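You operate a simulated robot arm through the tools that you are given. There is no shell and no other tool. Be economical: measure what you need, move in short steps, check, and stop when the job is done.

The job below is to be done with a simulated two-armed robot. You get a single attempt, and the scene is never put back.

TASK
Peel the blue tape off the long batten and rub off the glue specks.
Fine: hold the batten still for both; tape into the grey tote, rubber block back; hurt and break nothing. What is to be rubbed or washed off counts as gone when no trace of it is left.

It is judged by the outcome, as a careful person would: the job done as asked, and still so three seconds after it is handed in. It fails if anything else is knocked over, pushed out of place, dropped, spilled or broken.

THE ROBOT
Two 7-joint arms with two-finger parallel grippers on one trunk, on a base that drives. Base frame: it is fixed to the floor where the robot stands at the start and does not move with it; the origin is under the middle of the robot, x ahead of it, y to its left, z up; the surface under the hand at the start is at about z = 900. Lengths are in mm, angles in degrees, forces in N, time in s.
The left shoulder is at the start at [70, 163, 1295], the right one opposite. With the tool pointing down near the work surface each hand reaches from about 380 to 880 mm from the robot's upright axis, wherever it stands, measured 20 degrees to its own side. Places, roughly: big bag tap [500, 800, 900]; grey tote [600, -200, 900]. Payload 3.43 kg a hand.
Tool frame (each hand has its own): the origin (TCP) lies between the finger pads and is the grasp point; the fingertips stand 34 mm ahead of it; z points along the fingers, y is the line along which they close. Largest opening 128 mm; finger width 24, thickness 12; the body of the gripper, 48 by 130 mm, starts 96 mm behind the TCP.
Orientation is that of the tool frame in the base frame, as a unit quaternion [w, x, y, z]. With the fingers straight down and closing along the base's y, the tool's x points along the base's -x, its y along +y and its z along -z.

THE INTERFACE
- The arms move only by the tool arm_command. It takes "left_moves", "right_moves" or both (then of equal length, played together; a hand with none holds still); each is a list of rows, each an object of numbers (a shift or turn left out is 0, a gripper value left out holds the last): "dx", "dy", "dz": the shift along the tool's x, y, z in units of 300 mm (1.0 is 300 mm); "rx", "ry", "rz": the turn, a rotation vector about the tool's x, y, z in units of 180 degrees (1.0 is 180 degrees); "jaw": the gripper command, from -1 (fully open) to 1 (shut), values between in proportion. In form: [{"dx": .., "dy": .., "dz": .., "rx": .., "ry": .., "rz": .., "jaw": ..}, ...]. A call has 1 to 12 rows; each row is the pose to reach, as a shift and turn from the pose commanded when the call began, along the tool's axes at that moment. A call with a number of a shift or a turn outside -1 to 1 is refused whole. Each row takes 0.2 s and may step no farther than 50 mm and 8.6 degrees from the row before; otherwise, or with a gripper value out of range, the whole call is refused. A pose out of reach is approached as far as the arm can. The call stops where the force on the tool passes 40 N (or 10 N more than at its start, if that is more) or the arm is blocked; 0.2 s more then pass. The fingers move at their own pace (about 153 mm/s each) and stop on an object; they squeeze with about 33 N. The grip force told is the motor's: it shows also when the fingers shut on nothing. Time passes only in rows, and 0.2 s behind the last, so rows that repeat a pose let the fingers close. The reply holds the time, the measured pose of the TCP, the force on the tool along the base axes, the opening and the grip force, in the units named above and with some noise, with the torque about the TCP (base axes, N m) and any sound that the robot's microphone picked up, and new pictures: "views" is both (left out), scene, wrist or none (wrist: the cameras of the hands that moved).
- Cameras (640 x 400 px; columns grow to the right, rows downward): "scene" is now at [130.8, 25.6, 1515.6]; the picture's right is [0.31, -0.95, 0.00], its down [-0.62, -0.20, -0.76] and it looks along [0.72, 0.23, -0.65] (base axes); focal length 285 px, centre (320, 200). "left" rides on the left gripper at [76, 11, -160] in its tool frame; the picture's right is [-0.15, 0.99, 0.00], its down [-0.88, -0.13, -0.46] and it looks along [-0.45, -0.07, 0.89] (tool axes); focal length 234 px, centre (320, 200). "right" rides on the right gripper at [76, -11, -160] in its tool frame; the picture's right is [0.15, 0.99, 0.00], its down [-0.88, 0.13, -0.46] and it looks along [-0.45, 0.07, 0.89] (tool axes); focal length 234 px, centre (320, 200). There is no depth. A picture from a camera that has moved, and an enlarged one, comes with that camera's place and axes in the base frame and with its lens.
- lift_body(by): slides the trunk up (or, below 0, down) by that many mm; the arms and the scene camera ride with it, the base frame stays. It gives what a move gives, with no picture.
- base_move(legs): drives the robot by 1 to 6 legs, each [ahead, left, turn to the left] in mm, mm and degrees, along the robot's own axes; the way and the turn of a leg run together, so that a leg with both is an arc; at most 1500 mm and 180 degrees a leg. The arms and the cameras ride along, it lands a little off, and it stops where it bumps. It gives what a move gives, and a new picture of the scene camera.
- head_to(pan, tilt): turns the head with the scene camera to pan (to the left, within 86 degrees either way) and tilt (down, from -29 to 69), counted from straight ahead of the robot. It gives what a move gives, and a new picture of the scene camera.
- zoom(camera, box): a new picture of the part [left, top, right, bottom] of that camera's present view, enlarged. It takes no simulated time.
- finish_job(): hands the job in; it is judged then, once.

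Go step by step. Nothing tells you exact positions but the pictures and the camera data: compare them with the known pose of the tool, close in by small moves and look again before you grip or let go. The budget is 120 turns and 260 pictures, counting those below and the enlarged ones. Unless the task says otherwise, let go and move clear before handing in, and close with one line.

The tools are called after "Emit:" as name(argument=value, ...) on one line, values as JSON. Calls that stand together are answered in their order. arm_command: Moves the arms, as the interface text tells. Its arguments: {"type":"object","properties":{"left_moves":{"type":"array","items":{"type":"object","properties":{"dx":{"type":"number"},"dy":{"type":"number"},"dz":{"type":"number"},"rx":{"type":"number"},"ry":{"type":"number"},"rz":{"type":"number"},"jaw":{"type":"number"}}}},"right_moves":{"type":"array","items":{"type":"object","properties":{"dx":{"type":"number"},"dy":{"type":"number"},"dz":{"type":"number"},"rx":{"type":"number"},"ry":{"type":"number"},"rz":{"type":"number"},"jaw":{"type":"number"}}}},"views":{"type":"string","enum":["both","scene","wrist","none"]}},"required":[]} The other tools are called the same way: lift_body (by) slides the trunk up or down; base_move (legs) drives the base; head_to (pan, tilt) turns the head that bears the scene camera; zoom (camera, box) takes an enlarged picture of a part of a camera's view; finish_job () hands the job in.

At the start:

```text
t: 0.0
left_position: [496.1, 507.9, 1125.3]
left_tcp_rot: [0.001, 0.0, 1.0, 0.0]
left_wrist_force: [1.0, 0.3, 0.9]
left_ft_torque: [-0.02, -0.01, -0.03]
left_gripper_width: 128.0
left_grip_force: 0.2
right_position: [553.3, 41.8, 1199.1]
right_tcp_rot: [0.0, 0.001, 1.0, 0.0]
right_wrist_force: [-0.3, 0.8, -0.2]
right_ft_torque: [0.01, 0.0, -0.01]
right_gripper_width: 127.9
right_grip_force: 0.0
trunk travel left (down, up): [-775.0, 165.0]
robot x, y, heading: [-1.5, 0.0, -0.0]
head pan, tilt: [17.9, 40.7]
```

scene: 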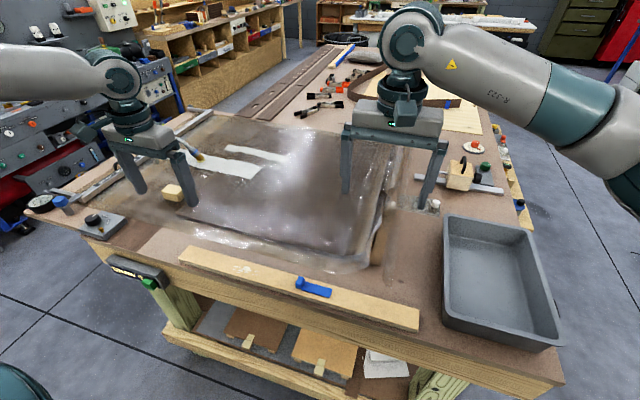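
right: 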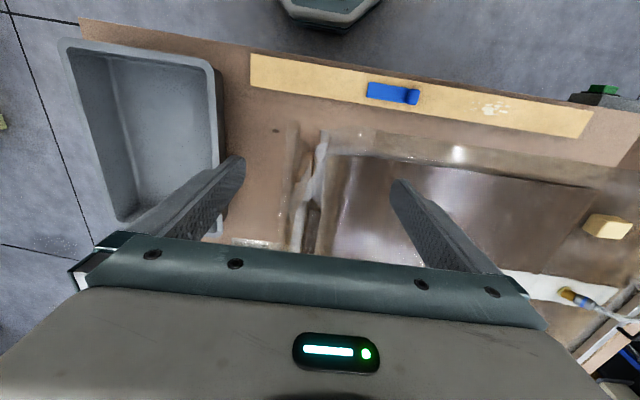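
left: 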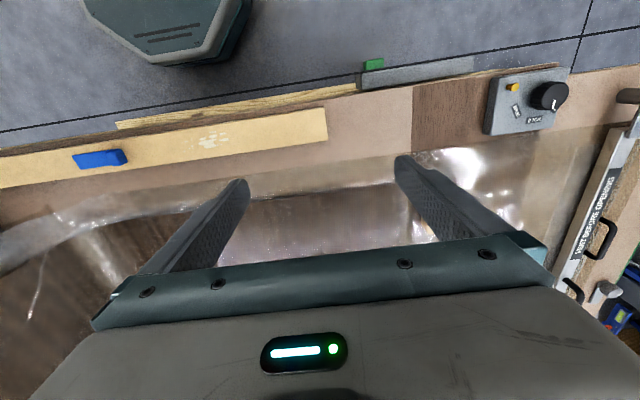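

I see the batten along the near edge with the blue tape at its middle and pale specks to its left, plus a cream block on the bag film. I'll enlarge these before moving.

Emit:
zoom(camera="scene", box=[160, 230, 440, 340])

Emit:
zoom(camera="scene", box=[60, 130, 300, 280])

Emit:
zoom(camera="scene", box=[400, 120, 560, 220])

Emit:
zoom(camera="right", box=[240, 40, 640, 290])

```text
2.29 times, centred on (300, 285) of scene
camera zoom: at [130.8, 25.6, 1515.6], right [0.31, -0.95, 0.0], down [-0.62, -0.2, -0.76], along [0.72, 0.23, -0.65], focal length 652 px, centre (366, 6)
```

zoom: 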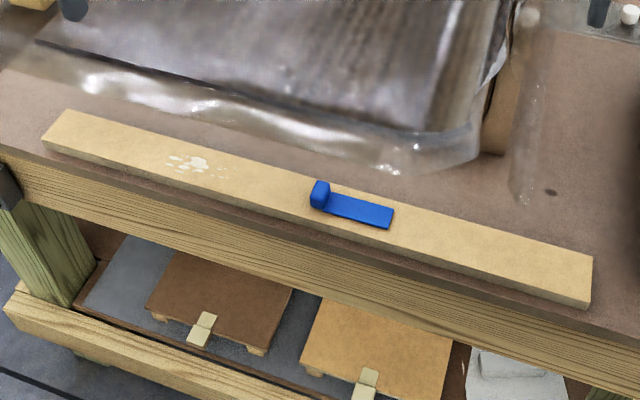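

```text
2.67 times, centred on (180, 205) of scene
camera zoom: at [130.8, 25.6, 1515.6], right [0.31, -0.95, 0.0], down [-0.62, -0.2, -0.76], along [0.72, 0.23, -0.65], focal length 761 px, centre (693, 187)
```

zoom: 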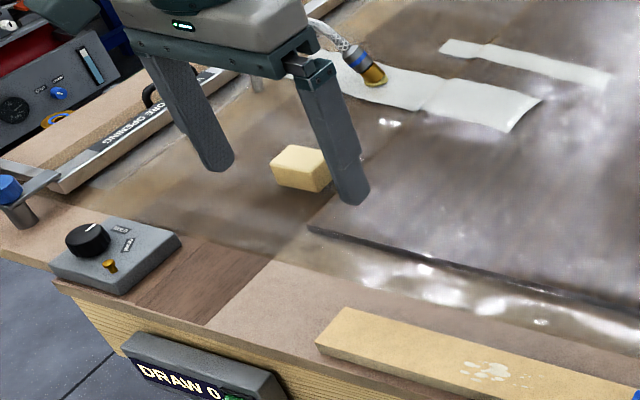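

```text
4.00 times, centred on (480, 170) of scene
camera zoom: at [130.8, 25.6, 1515.6], right [0.31, -0.95, 0.0], down [-0.62, -0.2, -0.76], along [0.72, 0.23, -0.65], focal length 1141 px, centre (-320, 320)
```

zoom: 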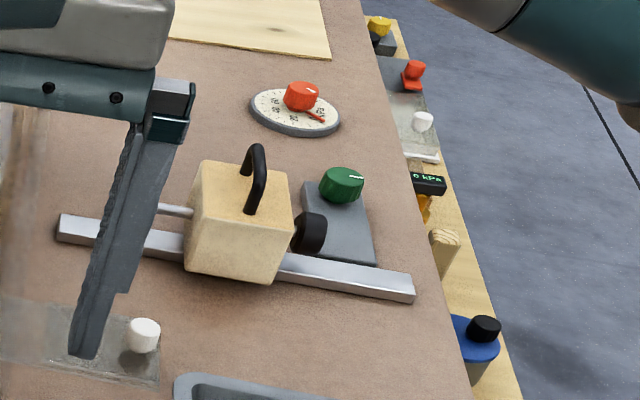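

```text
1.60 times, centred on (440, 165) of right
camera zoom: at [478.8, 29.7, 1358.8], right [-0.15, 0.99, 0.0], down [0.88, 0.13, 0.46], along [0.45, 0.07, -0.89], focal length 375 px, centre (128, 256)
```

zoom: 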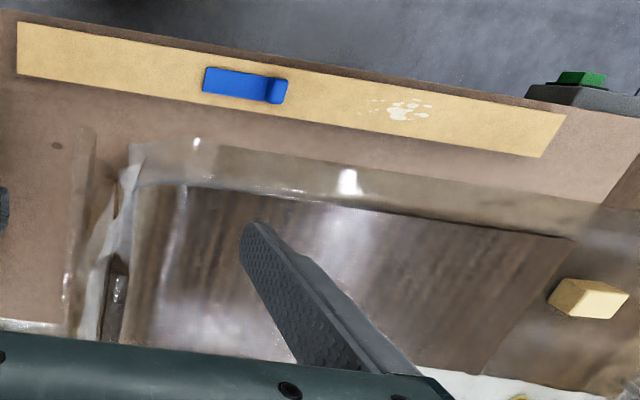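

The batten runs about x 455–503, y −85…515, with the tape tab near (488,190) and the specks near (483,342). I take the cream block near (670,705) to be the rubber. I'll turn the left hand to grip across the batten near its left end, and bring the right hand above the tab.

Emit:
arm_command(left_moves=[{"dx": 0.005, "dy": -0.02, "dz": 0.03, "rz": 0.042, "jaw": -0.25}, {"dx": 0.01, "dy": -0.04, "dz": 0.06, "rz": 0.084}, {"dx": 0.015, "dy": -0.06, "dz": 0.09, "rz": 0.126}, {"dx": 0.02, "dy": -0.08, "dz": 0.12, "rz": 0.168}, {"dx": 0.025, "dy": -0.1, "dz": 0.15, "rz": 0.21}, {"dx": 0.03, "dy": -0.12, "dz": 0.18, "rz": 0.252}, {"dx": 0.035, "dy": -0.14, "dz": 0.21, "rz": 0.294}, {"dx": 0.04, "dy": -0.16, "dz": 0.24, "rz": 0.336}, {"dx": 0.045, "dy": -0.18, "dz": 0.27, "rz": 0.378}, {"dx": 0.05, "dy": -0.2, "dz": 0.3, "rz": 0.42}, {"dx": 0.055, "dy": -0.22, "dz": 0.32, "rz": 0.462}, {"dx": 0.057, "dy": -0.227, "dz": 0.333, "rz": 0.5}], right_moves=[{"dx": 0.02, "dy": 0.04, "dz": 0.04, "jaw": 0.3}, {"dx": 0.04, "dy": 0.08, "dz": 0.08}, {"dx": 0.06, "dy": 0.12, "dz": 0.12}, {"dx": 0.08, "dy": 0.16, "dz": 0.16}, {"dx": 0.1, "dy": 0.2, "dz": 0.2}, {"dx": 0.12, "dy": 0.24, "dz": 0.24}, {"dx": 0.14, "dy": 0.28, "dz": 0.28}, {"dx": 0.16, "dy": 0.32, "dz": 0.32}, {"dx": 0.18, "dy": 0.36, "dz": 0.36}, {"dx": 0.2, "dy": 0.4, "dz": 0.4}, {"dx": 0.21, "dy": 0.44, "dz": 0.44}, {"dx": 0.22, "dy": 0.477, "dz": 0.46}])

```text
t: 0.8
left_position: [492.5, 485.2, 1103.6]
left_tcp_rot: [0.001, 0.186, 0.983, 0.001]
left_wrist_force: [-0.2, -1.0, -0.8]
left_ft_torque: [-0.01, 0.0, 0.01]
left_gripper_width: 80.1
left_grip_force: 0.0
right_position: [538.9, 62.1, 1168.6]
right_tcp_rot: [0.004, 0.006, 1.0, -0.003]
right_wrist_force: [-2.6, -22.8, 7.5]
right_ft_torque: [-0.1, 0.29, -0.16]
right_gripper_width: 57.5
right_grip_force: 11.8
trunk travel left (down, up): [-775.0, 165.0]
robot x, y, heading: [1.1, -0.4, -0.8]
head pan, tilt: [17.9, 40.7]
stopped in row 4 (right hand): the force on the tool passed its limit at 52 N (the readings are from after the stop); the commanded pose is now the measured one
camera scene: at [129.2, 19.6, 1515.7], right [0.3, -0.95, 0.0], down [-0.62, -0.2, -0.76], along [0.72, 0.23, -0.65], focal length 285 px, centre (320, 200)
camera right: at [463.5, 53.1, 1328.5], right [-0.13, 0.99, -0.01], down [0.88, 0.12, 0.46], along [0.46, 0.05, -0.89], focal length 234 px, centre (320, 200)
camera left: at [425.3, 521.6, 1262.8], right [0.5, 0.87, 0.0], down [0.77, -0.44, 0.46], along [0.4, -0.22, -0.89], focal length 234 px, centre (320, 200)
```

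scene: 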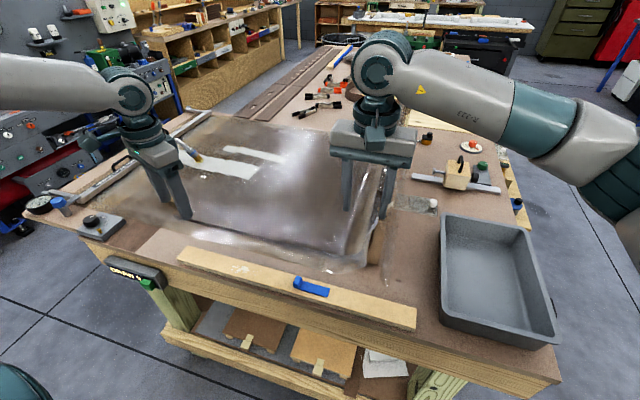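
right: 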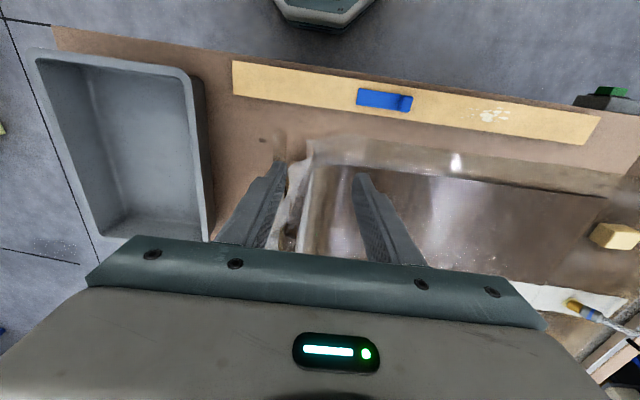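
left: 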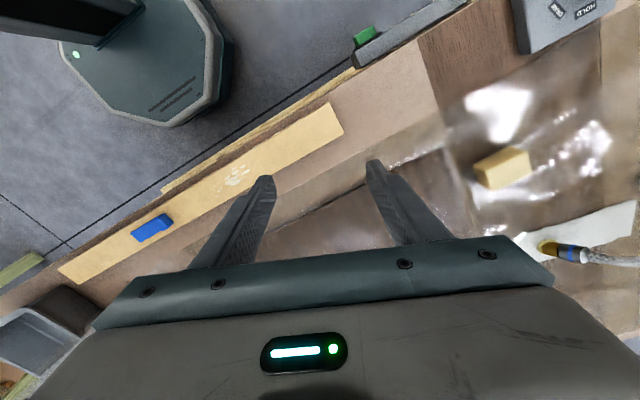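

The right hand met something in free air at about z 1135–1170, and its fingers stopped at 57 mm. I'll look closely before moving it.

Emit:
zoom(camera="scene", box=[290, 110, 450, 230])

Emit:
zoom(camera="right", box=[180, 120, 480, 290])

```text
3.33 times, centred on (370, 170) of scene
camera zoom: at [129.2, 19.6, 1515.7], right [0.3, -0.95, 0.0], down [-0.62, -0.2, -0.76], along [0.72, 0.23, -0.65], focal length 951 px, centre (153, 300)
```

zoom: 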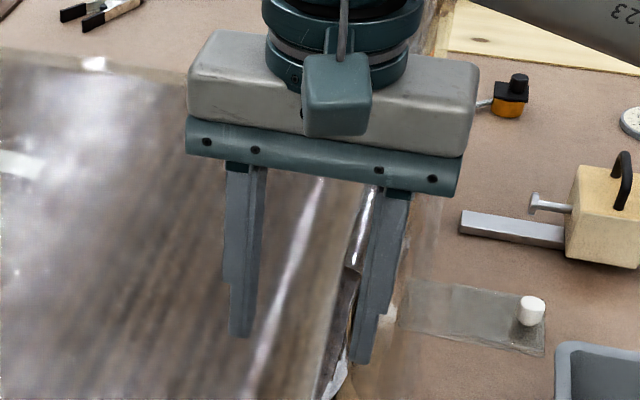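

```text
2.13 times, centred on (330, 205) of right
camera zoom: at [463.5, 53.1, 1328.5], right [-0.13, 0.99, -0.01], down [0.88, 0.12, 0.46], along [0.46, 0.05, -0.89], focal length 500 px, centre (299, 189)
```

zoom: 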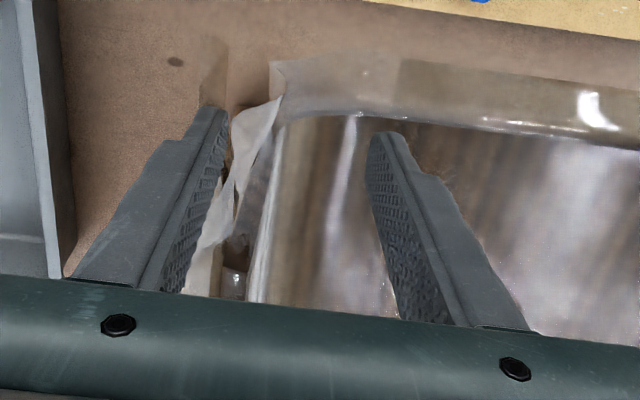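

Nothing obvious is visible between the fingers. I'll magnify further to look for a clear object or cord.

Emit:
zoom(camera="scene", box=[325, 140, 405, 220])

Emit:
zoom(camera="right", box=[250, 130, 410, 240])

Emit:
zoom(camera="scene", box=[300, 0, 640, 200])

```text
5.00 times, centred on (365, 180) of scene
camera zoom: at [129.2, 19.6, 1515.7], right [0.3, -0.95, 0.0], down [-0.62, -0.2, -0.76], along [0.72, 0.23, -0.65], focal length 1427 px, centre (95, 300)
```

zoom: 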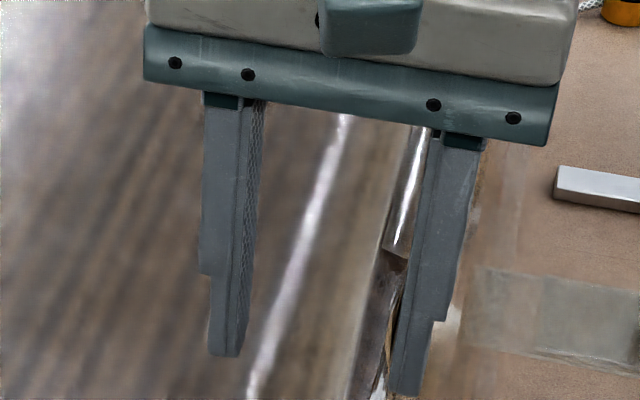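

```text
3.64 times, centred on (330, 185) of right
camera zoom: at [463.5, 53.1, 1328.5], right [-0.13, 0.99, -0.01], down [0.88, 0.12, 0.46], along [0.46, 0.05, -0.89], focal length 852 px, centre (284, 254)
```

zoom: 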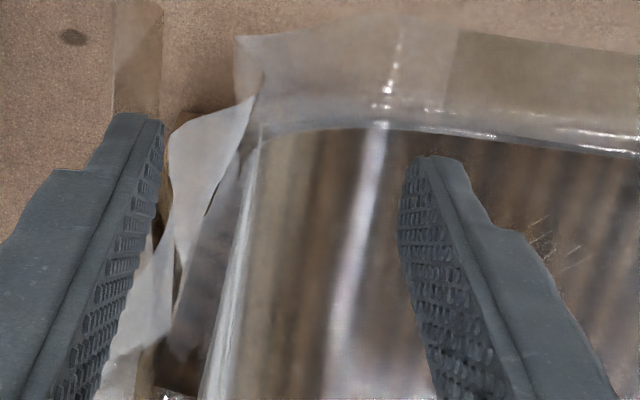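

```text
1.88 times, centred on (470, 100) of scene
camera zoom: at [129.2, 19.6, 1515.7], right [0.3, -0.95, 0.0], down [-0.62, -0.2, -0.76], along [0.72, 0.23, -0.65], focal length 537 px, centre (38, 388)
```

zoom: 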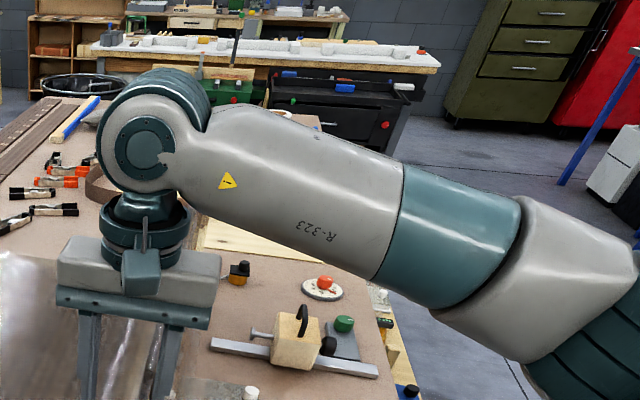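

I still can't identify the obstacle, so I'll open the right fingers and back straight up. Then I'll look again.

Emit:
arm_command(right_moves=[{"jaw": -0.4}, {"jaw": -0.4}, {"dz": -0.06}, {"dz": -0.12}, {"dz": -0.2}])

```text
t: 2.0
left_position: [492.7, 488.8, 1101.4]
left_tcp_rot: [0.001, 0.185, 0.983, 0.0]
left_wrist_force: [0.2, -0.2, -0.1]
left_ft_torque: [0.02, -0.04, 0.0]
left_gripper_width: 80.1
left_grip_force: 0.1
right_position: [539.3, 69.6, 1227.3]
right_tcp_rot: [0.003, 0.003, 1.0, -0.004]
right_wrist_force: [0.3, -0.4, 0.3]
right_ft_torque: [0.0, 0.0, -0.01]
right_gripper_width: 89.5
right_grip_force: 0.1
trunk travel left (down, up): [-775.0, 165.0]
robot x, y, heading: [0.8, 0.1, -0.0]
head pan, tilt: [17.9, 40.7]
camera scene: at [130.3, 24.4, 1515.6], right [0.31, -0.95, 0.0], down [-0.62, -0.2, -0.76], along [0.72, 0.23, -0.65], focal length 285 px, centre (320, 200)
camera right: at [464.3, 59.1, 1387.3], right [-0.14, 0.99, -0.01], down [0.88, 0.13, 0.46], along [0.46, 0.06, -0.89], focal length 234 px, centre (320, 200)
```

scene: 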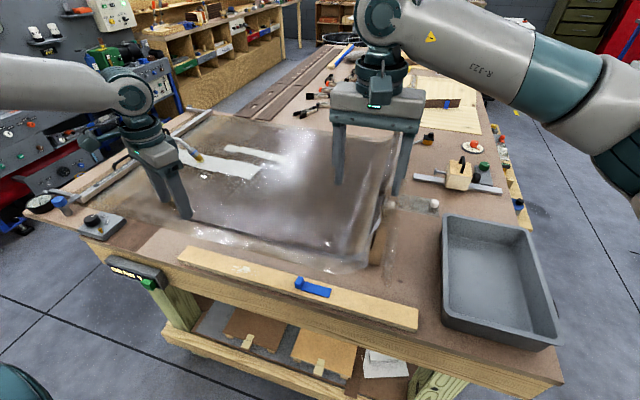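
right: 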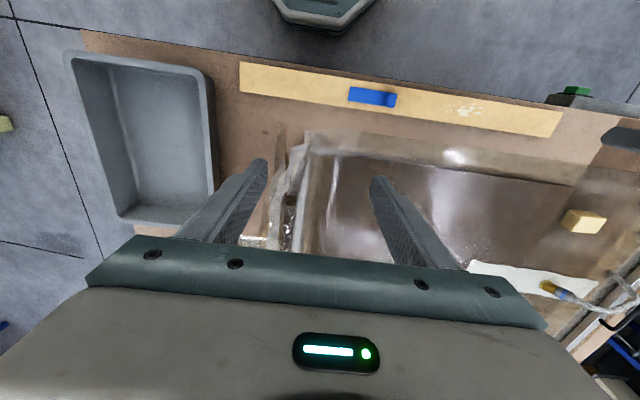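

The contact is released and nothing looks shifted. I'll check the display text and the film over the bag.

Emit:
zoom(camera="scene", box=[90, 240, 190, 300])

Emit:
zoom(camera="scene", box=[180, 100, 440, 280])

Emit:
zoom(camera="right", box=[200, 100, 500, 270])

```text
6.40 times, centred on (140, 270) of scene
camera zoom: at [130.3, 24.4, 1515.6], right [0.31, -0.95, 0.0], down [-0.62, -0.2, -0.76], along [0.72, 0.23, -0.65], focal length 1826 px, centre (1472, -248)
```

zoom: 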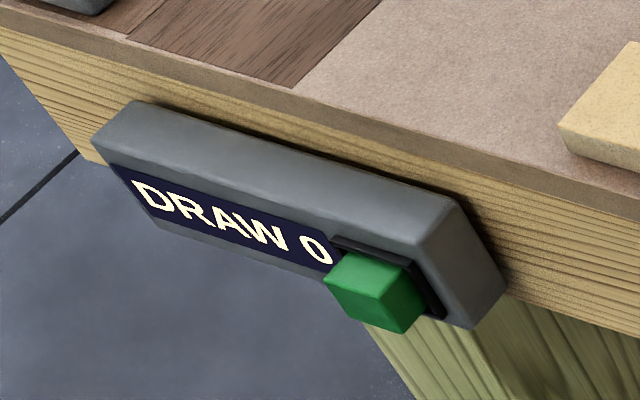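

```text
2.22 times, centred on (310, 190) of scene
camera zoom: at [130.3, 24.4, 1515.6], right [0.31, -0.95, 0.0], down [-0.62, -0.2, -0.76], along [0.72, 0.23, -0.65], focal length 634 px, centre (342, 222)
```

zoom: 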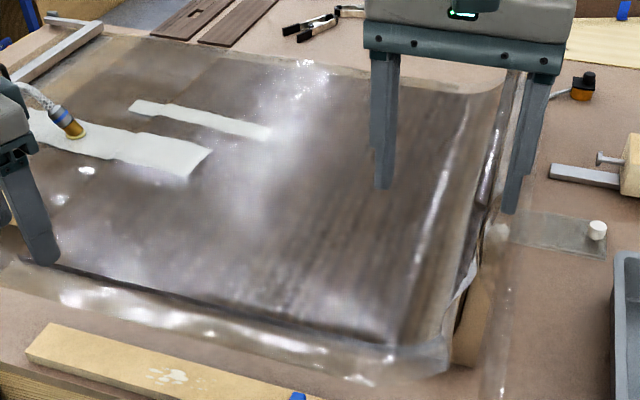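

```text
2.13 times, centred on (350, 185) of right
camera zoom: at [464.3, 59.1, 1387.3], right [-0.14, 0.99, -0.01], down [0.88, 0.13, 0.46], along [0.46, 0.06, -0.89], focal length 500 px, centre (256, 232)
```

zoom: 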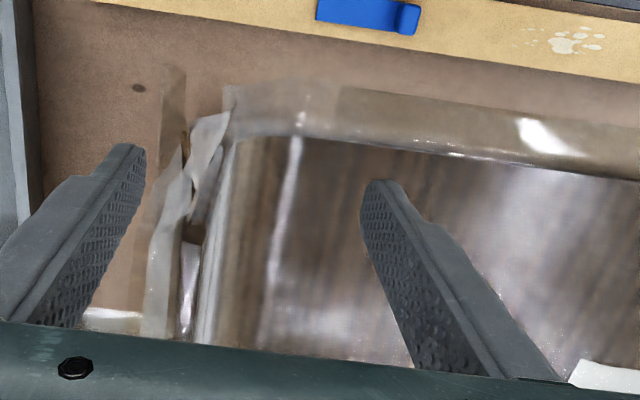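

The display is unchanged and the bag corner lies low on the table, so whatever I touched isn't visible. I'll take the right hand around that spot by going nearer to the robot first, at a higher height and in small steps.

Emit:
arm_command(right_moves=[{"dx": 0.06}, {"dx": 0.12}, {"dx": 0.2}], views="none")

Emit:
arm_command(right_moves=[{"dy": 0.03}, {"dy": 0.06}, {"dy": 0.1}], views="wrist")

```text
t: 2.8
left_position: [493.4, 489.3, 1102.2]
left_tcp_rot: [0.001, 0.185, 0.983, -0.001]
left_wrist_force: [0.9, 1.1, -1.1]
left_ft_torque: [-0.02, 0.02, 0.0]
left_gripper_width: 80.0
left_grip_force: 0.2
right_position: [479.7, 72.0, 1227.1]
right_tcp_rot: [0.003, 0.004, 1.0, -0.004]
right_wrist_force: [-0.1, 0.8, 0.4]
right_ft_torque: [0.01, 0.03, -0.02]
right_gripper_width: 89.3
right_grip_force: 0.0
trunk travel left (down, up): [-775.0, 165.0]
robot x, y, heading: [-0.5, 0.5, -0.4]
head pan, tilt: [17.9, 40.7]
```

```text
t: 3.6
left_position: [493.5, 489.9, 1100.9]
left_tcp_rot: [0.0, 0.186, 0.983, -0.001]
left_wrist_force: [-0.2, 1.1, 0.0]
left_ft_torque: [0.02, -0.01, -0.03]
left_gripper_width: 80.1
left_grip_force: 0.0
right_position: [479.9, 101.7, 1228.6]
right_tcp_rot: [0.003, 0.004, 1.0, -0.004]
right_wrist_force: [0.0, -0.5, -0.7]
right_ft_torque: [0.02, -0.02, 0.02]
right_gripper_width: 89.7
right_grip_force: 0.1
trunk travel left (down, up): [-775.0, 165.0]
robot x, y, heading: [0.9, -0.7, -0.2]
head pan, tilt: [17.9, 40.7]
camera right: at [404.5, 90.9, 1387.4], right [-0.14, 0.99, -0.01], down [0.88, 0.13, 0.46], along [0.46, 0.06, -0.89], focal length 234 px, centre (320, 200)
```

right: 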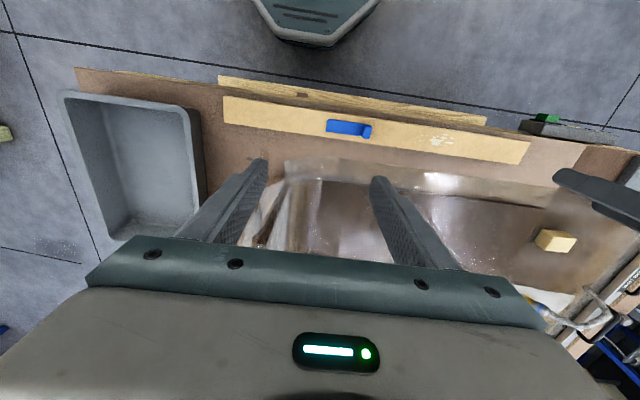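

It's free here. I'll go on to above the tab at this height, then look down at it, with the left hand turning in a separate move.

Emit:
arm_command(right_moves=[{"dy": 0.05}, {"dy": 0.1}, {"dy": 0.15}, {"dy": 0.2}, {"dy": 0.25}, {"dy": 0.28}], views="none")

Emit:
arm_command(left_moves=[{"rz": 0.042}, {"rz": 0.084}, {"rz": 0.126}, {"rz": 0.168}, {"rz": 0.21}, {"rz": 0.252}, {"rz": 0.294}, {"rz": 0.336}, {"rz": 0.378}], views="both")

```text
t: 5.0
left_position: [494.1, 490.0, 1100.2]
left_tcp_rot: [0.0, 0.184, 0.983, 0.001]
left_wrist_force: [0.2, 0.0, 0.5]
left_ft_torque: [-0.01, 0.04, 0.0]
left_gripper_width: 79.6
left_grip_force: 0.0
right_position: [479.3, 186.6, 1225.9]
right_tcp_rot: [0.003, 0.005, 1.0, -0.003]
right_wrist_force: [0.1, -0.8, 0.3]
right_ft_torque: [-0.03, -0.02, 0.04]
right_gripper_width: 89.4
right_grip_force: 0.0
trunk travel left (down, up): [-775.0, 165.0]
robot x, y, heading: [-0.6, 0.8, -0.1]
head pan, tilt: [17.9, 40.7]
```

```text
t: 7.0
left_position: [493.3, 489.2, 1100.9]
left_tcp_rot: [0.001, 0.704, 0.71, 0.0]
left_wrist_force: [0.1, -0.4, -0.3]
left_ft_torque: [0.01, -0.02, 0.02]
left_gripper_width: 80.0
left_grip_force: 0.1
right_position: [481.0, 185.7, 1227.3]
right_tcp_rot: [0.002, 0.003, 1.0, -0.003]
right_wrist_force: [0.0, -0.5, 0.0]
right_ft_torque: [0.05, -0.03, 0.02]
right_gripper_width: 89.6
right_grip_force: 0.0
trunk travel left (down, up): [-775.0, 165.0]
robot x, y, heading: [0.2, -1.7, -0.1]
head pan, tilt: [17.9, 40.7]
camera scene: at [131.0, 24.9, 1515.6], right [0.31, -0.95, 0.0], down [-0.62, -0.2, -0.76], along [0.72, 0.23, -0.65], focal length 285 px, centre (320, 200)
camera left: at [502.8, 565.0, 1260.9], right [0.99, -0.14, 0.0], down [-0.12, -0.88, 0.46], along [-0.06, -0.45, -0.89], focal length 234 px, centre (320, 200)
```

scene: 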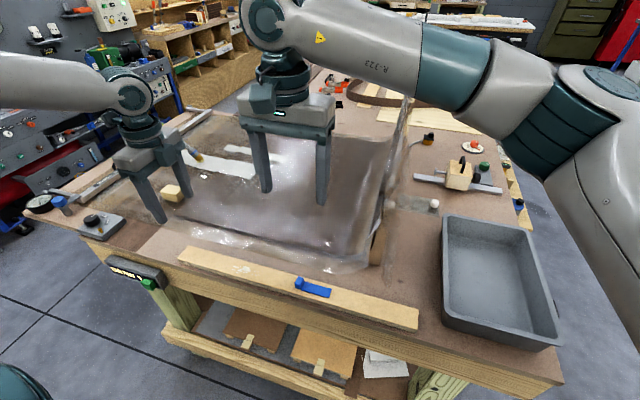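
left: 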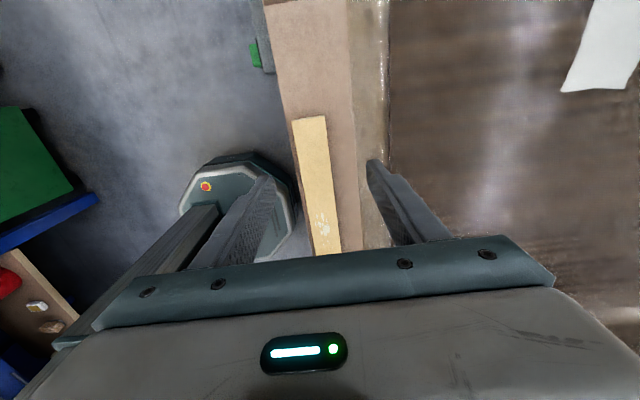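

Now a clear upright sheet shows right of the bag, near px (400,100)–(375,260). I'll zoom on it.

Emit:
zoom(camera="scene", box=[330, 80, 490, 280])

Emit:
zoom(camera="right", box=[100, 60, 500, 290])

```text
2.00 times, centred on (410, 180) of scene
camera zoom: at [131.0, 24.9, 1515.6], right [0.31, -0.95, 0.0], down [-0.62, -0.2, -0.76], along [0.72, 0.23, -0.65], focal length 571 px, centre (140, 240)
```

zoom: 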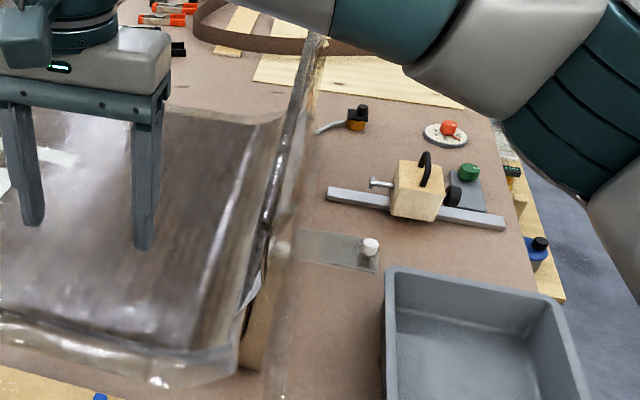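

```text
1.60 times, centred on (300, 175) of right
camera zoom: at [404.7, 174.9, 1386.8], right [-0.14, 0.99, -0.01], down [0.88, 0.13, 0.46], along [0.46, 0.06, -0.89], focal length 375 px, centre (352, 240)
```

zoom: 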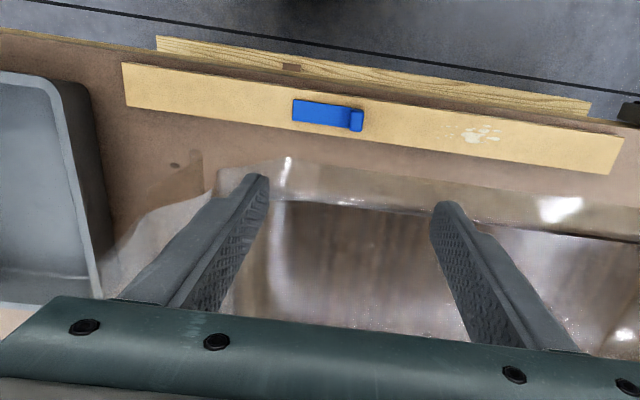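

There is a clear upright sheet near y≈30 from about x 530 onward, and that's what I touched. I'll keep low hands out of x>520 there. Next the right hand goes down over the tab to look, and the left goes down over the batten near y=445.

Emit:
arm_command(right_moves=[{"dz": 0.1, "jaw": 0.2}, {"dz": 0.2}, {"dz": 0.3}, {"dz": 0.4}, {"dz": 0.5}, {"dz": 0.6}, {"dz": 0.7}, {"dz": 0.76}], left_moves=[{"dx": -0.02, "dy": -0.01, "dz": 0.05}, {"dx": -0.04, "dy": -0.02, "dz": 0.1}, {"dx": -0.06, "dy": -0.03, "dz": 0.15}, {"dx": -0.08, "dy": -0.04, "dz": 0.2}, {"dx": -0.1, "dy": -0.047, "dz": 0.25}, {"dx": -0.12, "dy": -0.047, "dz": 0.3}, {"dx": -0.14, "dy": -0.047, "dz": 0.35}, {"dx": -0.147, "dy": -0.047, "dz": 0.387}])

```text
t: 8.8
left_position: [480.2, 444.3, 985.2]
left_tcp_rot: [-0.001, 0.704, 0.711, 0.0]
left_wrist_force: [0.5, -0.4, 0.2]
left_ft_torque: [0.01, -0.05, 0.0]
left_gripper_width: 79.9
left_grip_force: 0.0
right_position: [481.4, 182.8, 999.0]
right_tcp_rot: [0.003, 0.003, 1.0, -0.002]
right_wrist_force: [-0.2, -0.1, 0.0]
right_ft_torque: [-0.01, -0.02, 0.0]
right_gripper_width: 51.2
right_grip_force: 0.0
trunk travel left (down, up): [-775.0, 165.0]
robot x, y, heading: [0.5, -2.2, 0.2]
head pan, tilt: [17.9, 40.7]
camera scene: at [131.3, 24.9, 1515.6], right [0.31, -0.95, 0.0], down [-0.62, -0.2, -0.76], along [0.72, 0.23, -0.65], focal length 285 px, centre (320, 200)
camera right: at [405.8, 172.9, 1158.7], right [-0.14, 0.99, -0.01], down [0.88, 0.13, 0.46], along [0.46, 0.06, -0.89], focal length 234 px, centre (320, 200)
camera left: at [490.5, 520.7, 1145.1], right [0.99, -0.14, 0.0], down [-0.12, -0.88, 0.46], along [-0.06, -0.45, -0.89], focal length 234 px, centre (320, 200)
```

scene: 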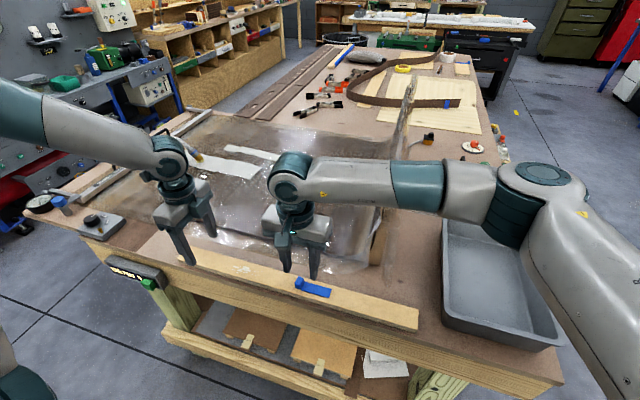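
right: 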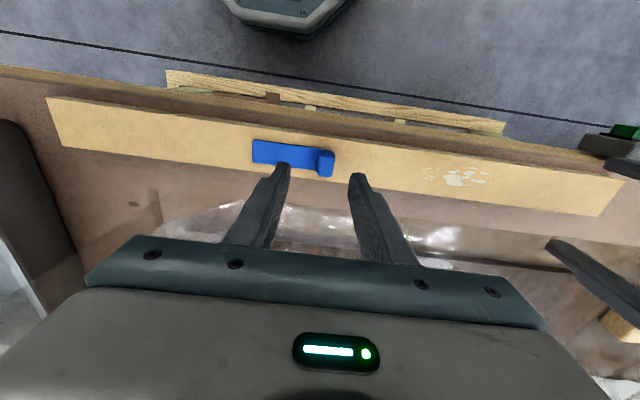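
left: 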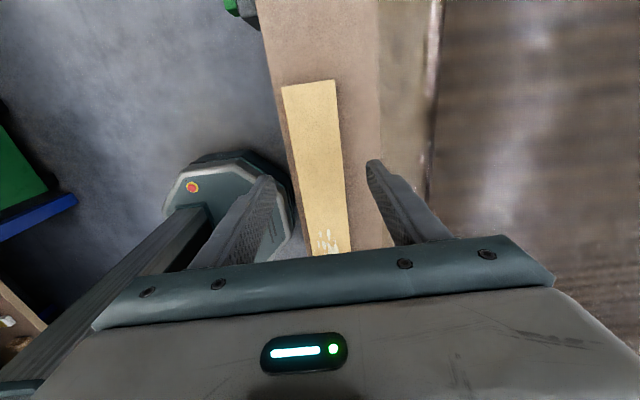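

The left fingers straddle the batten, which is centred at about x 477 there. I'll zoom on the tab and the clear sheet.

Emit:
zoom(camera="right", box=[230, 110, 400, 220])

Emit:
zoom(camera="scene", box=[340, 60, 480, 280])

Emit:
zoom(camera="scene", box=[260, 240, 360, 310])

```text
3.64 times, centred on (315, 165) of right
camera zoom: at [405.8, 172.9, 1158.7], right [-0.14, 0.99, -0.01], down [0.88, 0.13, 0.46], along [0.46, 0.06, -0.89], focal length 852 px, centre (338, 327)
```

zoom: 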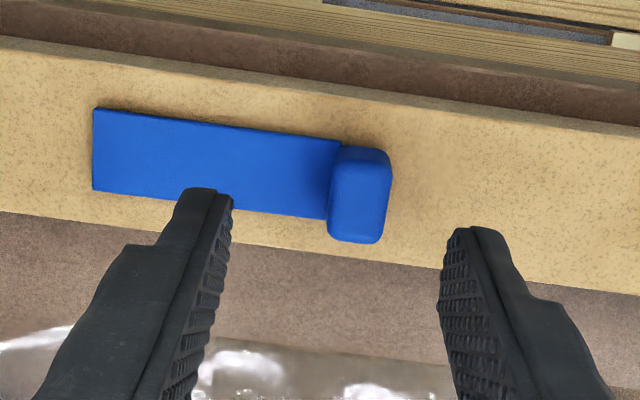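

```text
1.82 times, centred on (410, 170) of scene
camera zoom: at [131.3, 24.9, 1515.6], right [0.31, -0.95, 0.0], down [-0.62, -0.2, -0.76], along [0.72, 0.23, -0.65], focal length 519 px, centre (156, 254)
```

zoom: 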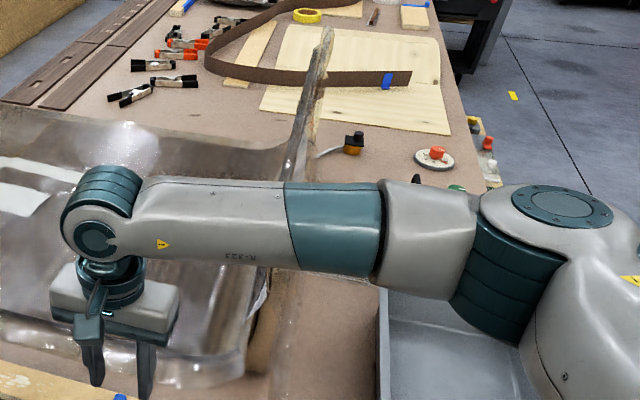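

```text
5.71 times, centred on (310, 275) of scene
camera zoom: at [131.3, 24.9, 1515.6], right [0.31, -0.95, 0.0], down [-0.62, -0.2, -0.76], along [0.72, 0.23, -0.65], focal length 1630 px, centre (377, -229)
```

zoom: 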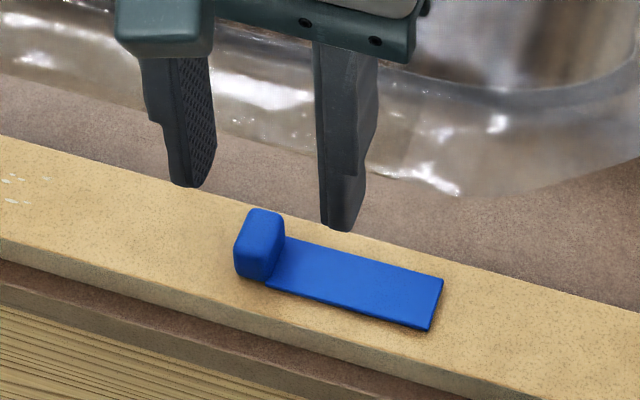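

The tab is a folded loop about 16×26 mm, centred near (483,189). I'll lower the left hand to clamp height first and check.

Emit:
arm_command(left_moves=[{"dy": -0.01, "dz": 0.05, "jaw": -0.125}, {"dy": -0.01, "dz": 0.09}, {"dy": -0.01, "dz": 0.13}], views="both")

Emit:
zoom(camera="scene", box=[150, 210, 270, 290])

```text
t: 9.6
left_position: [478.8, 443.3, 946.6]
left_tcp_rot: [0.0, 0.703, 0.711, 0.0]
left_wrist_force: [0.5, -0.7, 0.2]
left_ft_torque: [0.0, -0.01, 0.01]
left_gripper_width: 72.1
left_grip_force: 0.0
right_position: [480.8, 182.4, 998.5]
right_tcp_rot: [0.003, 0.004, 1.0, -0.003]
right_wrist_force: [0.1, -0.5, 0.5]
right_ft_torque: [-0.03, 0.0, -0.02]
right_gripper_width: 51.1
right_grip_force: 0.0
trunk travel left (down, up): [-775.0, 165.0]
robot x, y, heading: [-3.4, -1.6, -0.2]
head pan, tilt: [17.9, 40.7]
camera scene: at [131.3, 24.9, 1515.6], right [0.31, -0.95, 0.0], down [-0.62, -0.2, -0.76], along [0.72, 0.23, -0.65], focal length 285 px, centre (320, 200)
camera left: at [487.8, 520.4, 1105.7], right [0.99, -0.14, 0.0], down [-0.12, -0.88, 0.46], along [-0.06, -0.45, -0.89], focal length 234 px, centre (320, 200)
```

scene: 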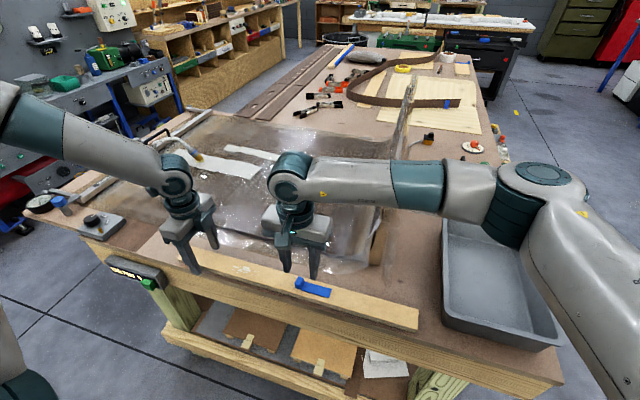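
left: 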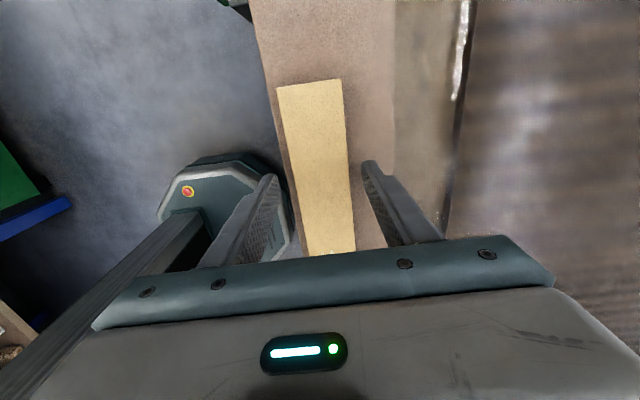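

```text
5.00 times, centred on (210, 250) of scene
camera zoom: at [131.3, 24.9, 1515.6], right [0.31, -0.95, 0.0], down [-0.62, -0.2, -0.76], along [0.72, 0.23, -0.65], focal length 1427 px, centre (870, -50)
```

zoom: 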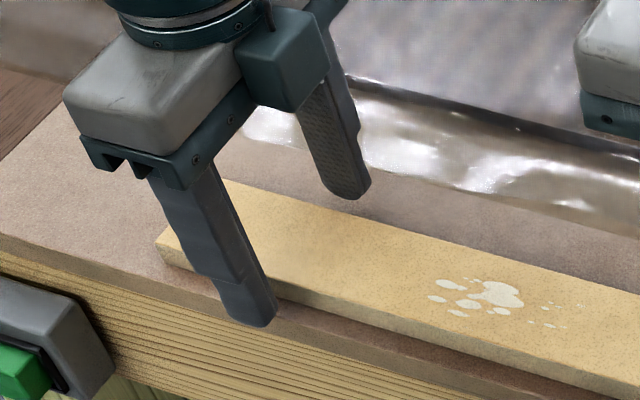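

The tips are just above the batten's sides. I'll shift 3 mm toward the robot, go down 7 mm, and close gently in steps.

Emit:
arm_command(left_moves=[{"dy": -0.01, "dz": 0.012}, {"dy": -0.01, "dz": 0.023}, {"dy": -0.01, "dz": 0.023, "jaw": 0.1}], views="wrist")

Emit:
zoom(camera="scene", box=[150, 210, 270, 290])

```text
t: 10.4
left_position: [474.6, 443.6, 939.0]
left_tcp_rot: [0.0, 0.703, 0.711, 0.0]
left_wrist_force: [0.5, -0.4, 0.5]
left_ft_torque: [0.0, -0.02, -0.01]
left_gripper_width: 57.8
left_grip_force: 0.3
right_position: [481.4, 182.5, 998.4]
right_tcp_rot: [0.002, 0.004, 1.0, -0.003]
right_wrist_force: [-0.4, -0.5, 0.6]
right_ft_torque: [0.05, 0.0, 0.0]
right_gripper_width: 51.1
right_grip_force: 0.1
trunk travel left (down, up): [-775.0, 165.0]
robot x, y, heading: [2.9, 0.0, 0.1]
head pan, tilt: [17.9, 40.7]
camera left: at [484.4, 520.2, 1098.5], right [0.99, -0.14, 0.0], down [-0.12, -0.88, 0.46], along [-0.06, -0.45, -0.89], focal length 234 px, centre (320, 200)
```

left: 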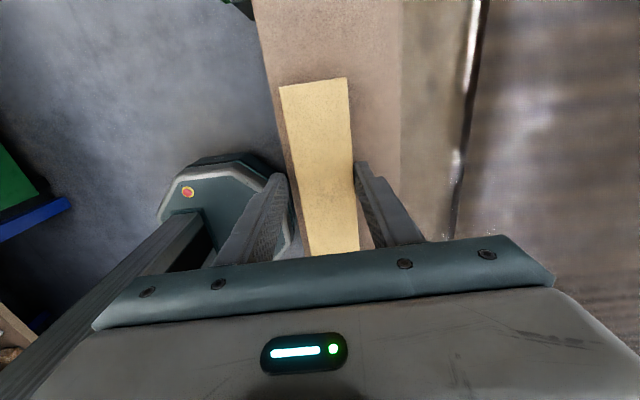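

```text
5.00 times, centred on (210, 250) of scene
camera zoom: at [131.0, 24.8, 1515.6], right [0.31, -0.95, 0.0], down [-0.62, -0.2, -0.76], along [0.72, 0.23, -0.65], focal length 1427 px, centre (870, -50)
```

zoom: 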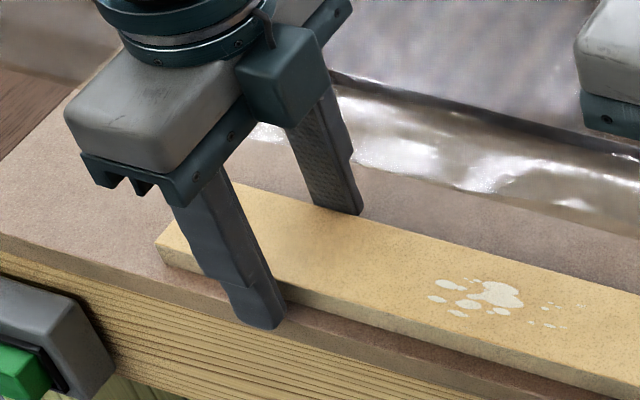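

The batten is centred between the fingers, so I'll close the left hand on it.

Emit:
arm_command(left_moves=[{"jaw": 0.25}, {"jaw": 0.4}, {"jaw": 1}, {"jaw": 1}], views="wrist")

Emit:
zoom(camera="scene", box=[160, 230, 440, 340])

```text
t: 11.4
left_position: [474.7, 444.8, 938.5]
left_tcp_rot: [0.001, 0.703, 0.711, 0.0]
left_wrist_force: [1.1, 0.7, 0.7]
left_ft_torque: [0.07, -0.02, -0.1]
left_gripper_width: 47.7
left_grip_force: 33.2
right_position: [481.5, 183.7, 1000.1]
right_tcp_rot: [0.003, 0.004, 1.0, -0.002]
right_wrist_force: [0.6, 0.1, -0.7]
right_ft_torque: [-0.01, -0.01, 0.0]
right_gripper_width: 51.1
right_grip_force: 0.0
trunk travel left (down, up): [-775.0, 165.0]
robot x, y, heading: [-0.1, -2.1, -0.1]
head pan, tilt: [17.9, 40.7]
camera left: at [484.5, 520.2, 1098.6], right [0.99, -0.14, 0.0], down [-0.12, -0.88, 0.46], along [-0.06, -0.45, -0.89], focal length 234 px, centre (320, 200)
```

left: 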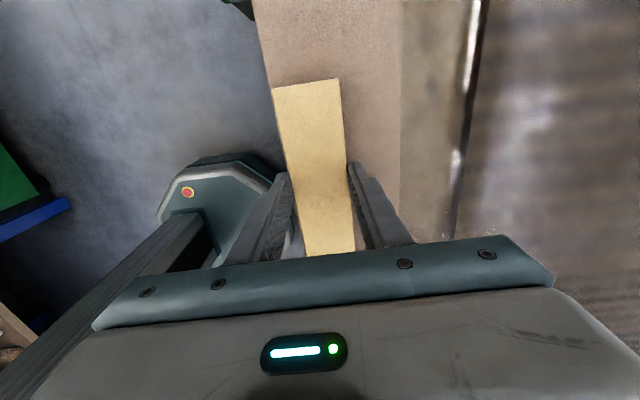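

```text
2.29 times, centred on (300, 285) of scene
camera zoom: at [131.1, 24.8, 1515.6], right [0.31, -0.95, 0.0], down [-0.62, -0.2, -0.76], along [0.72, 0.23, -0.65], focal length 652 px, centre (366, 6)
```

zoom: 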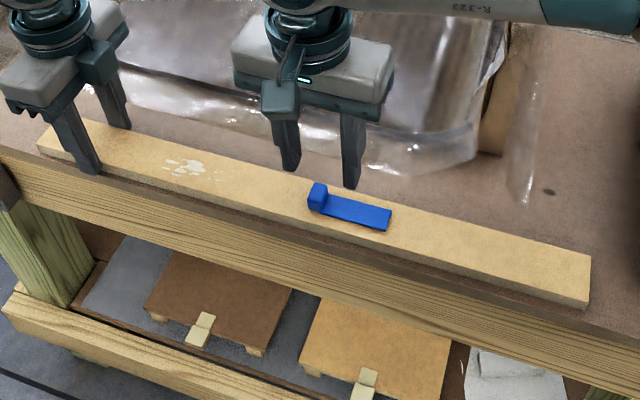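

The batten is clamped at 47.7 mm, with the left end shifted only a few mm. Now I'll lower the right hand over the tab.

Emit:
arm_command(right_moves=[{"dy": 0.017, "dz": 0.04, "jaw": 0.35}, {"dy": 0.017, "dz": 0.08}, {"dy": 0.017, "dz": 0.11}], views="none")

Emit:
zoom(camera="right", box=[230, 110, 400, 220])

Emit:
zoom(camera="scene", box=[260, 240, 360, 310])

```text
t: 12.2
left_position: [475.2, 444.2, 938.0]
left_tcp_rot: [0.0, 0.703, 0.711, 0.0]
left_wrist_force: [-0.3, -0.3, 1.9]
left_ft_torque: [0.07, -0.01, -0.07]
left_gripper_width: 47.6
left_grip_force: 33.1
right_position: [480.0, 189.2, 966.4]
right_tcp_rot: [0.003, 0.004, 1.0, -0.003]
right_wrist_force: [0.1, -0.2, 1.0]
right_ft_torque: [-0.01, -0.02, 0.01]
right_gripper_width: 41.6
right_grip_force: 0.0
trunk travel left (down, up): [-775.0, 165.0]
robot x, y, heading: [-0.0, -0.3, 0.0]
head pan, tilt: [17.9, 40.7]
```

```text
3.64 times, centred on (315, 165) of right
camera zoom: at [404.9, 178.4, 1125.6], right [-0.14, 0.99, -0.01], down [0.88, 0.13, 0.46], along [0.46, 0.06, -0.89], focal length 852 px, centre (338, 327)
```

zoom: 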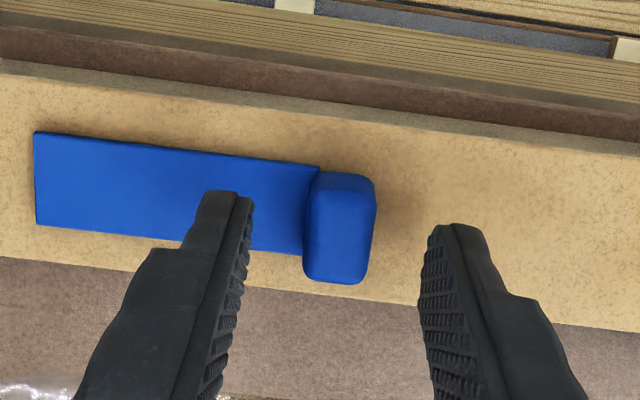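

```text
5.71 times, centred on (310, 275) of scene
camera zoom: at [131.0, 24.8, 1515.6], right [0.31, -0.95, 0.0], down [-0.62, -0.2, -0.76], along [0.72, 0.23, -0.65], focal length 1630 px, centre (377, -229)
```

zoom: 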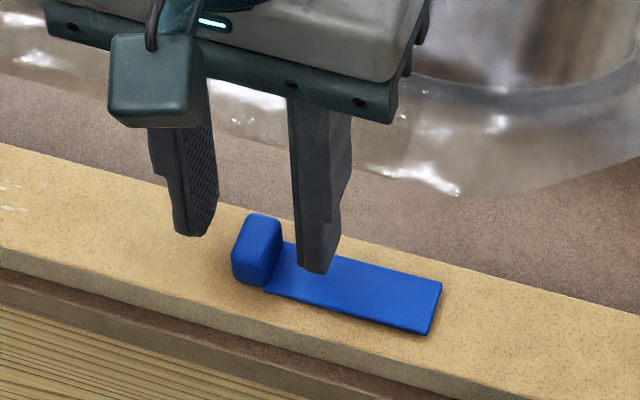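

The fingers straddle the tab. I'll go down 15 mm and close.

Emit:
arm_command(right_moves=[{"dy": -0.004, "dz": 0.025}, {"dy": -0.004, "dz": 0.048}], views="none")

Emit:
zoom(camera="scene", box=[260, 240, 360, 310])

Emit:
arm_command(right_moves=[{"jaw": 0.6}, {"jaw": 1}, {"jaw": 1}, {"jaw": 1}], views="wrist")

Emit:
zoom(camera="scene", box=[260, 240, 360, 310])

```text
t: 12.8
left_position: [474.0, 443.6, 938.3]
left_tcp_rot: [0.0, 0.703, 0.711, 0.0]
left_wrist_force: [3.6, -2.1, -7.8]
left_ft_torque: [0.45, -0.22, 0.5]
left_gripper_width: 47.8
left_grip_force: 32.8
right_position: [481.5, 186.0, 953.8]
right_tcp_rot: [0.003, 0.004, 1.0, -0.002]
right_wrist_force: [-2.1, -1.0, 21.6]
right_ft_torque: [-0.53, 0.15, 0.02]
right_gripper_width: 42.2
right_grip_force: 0.9
trunk travel left (down, up): [-775.0, 165.0]
robot x, y, heading: [-3.6, -0.3, -0.3]
head pan, tilt: [17.9, 40.7]
```

```text
5.71 times, centred on (310, 275) of scene
camera zoom: at [129.8, 24.6, 1515.9], right [0.31, -0.95, 0.0], down [-0.62, -0.2, -0.76], along [0.72, 0.23, -0.65], focal length 1630 px, centre (377, -229)
```

zoom: 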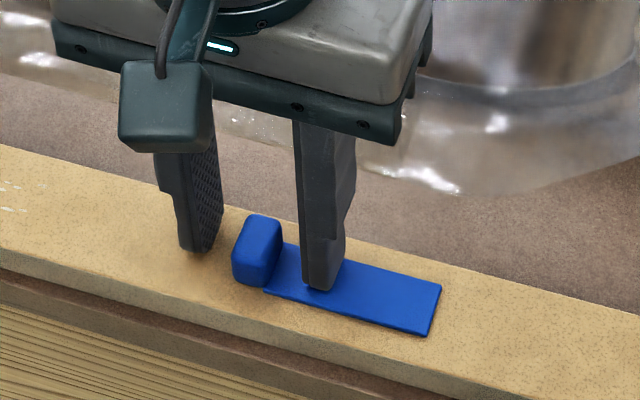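

```text
t: 13.3
left_position: [473.5, 445.3, 939.2]
left_tcp_rot: [-0.002, 0.703, 0.712, 0.001]
left_wrist_force: [-2.9, -0.5, 3.5]
left_ft_torque: [0.01, -0.17, -0.06]
left_gripper_width: 47.7
left_grip_force: 32.4
right_position: [483.0, 186.3, 954.7]
right_tcp_rot: [0.005, 0.004, 1.0, -0.004]
right_wrist_force: [0.9, 1.8, 10.9]
right_ft_torque: [0.04, 0.13, -0.06]
right_gripper_width: 13.3
right_grip_force: 33.0
trunk travel left (down, up): [-775.0, 165.0]
robot x, y, heading: [-3.2, 2.1, 0.2]
head pan, tilt: [17.9, 40.7]
stopped in row 2 (right hand): the force on the tool passed its limit at 49 N (the readings are from after the stop); the commanded pose is now the measured one
camera right: at [405.4, 176.0, 1114.2], right [-0.14, 0.99, -0.01], down [0.88, 0.13, 0.46], along [0.46, 0.06, -0.89], focal length 234 px, centre (320, 200)
```

right: 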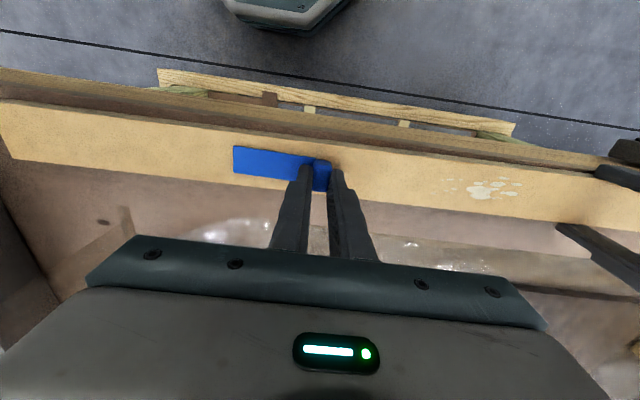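

```text
5.71 times, centred on (310, 275) of scene
camera zoom: at [129.3, 24.3, 1515.8], right [0.31, -0.95, 0.0], down [-0.62, -0.2, -0.76], along [0.72, 0.23, -0.65], focal length 1630 px, centre (377, -229)
```

zoom: 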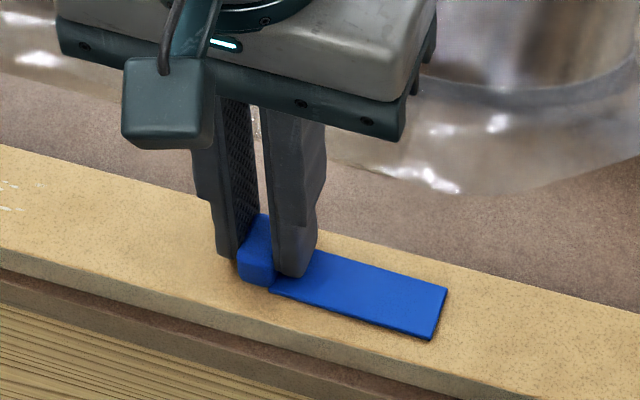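

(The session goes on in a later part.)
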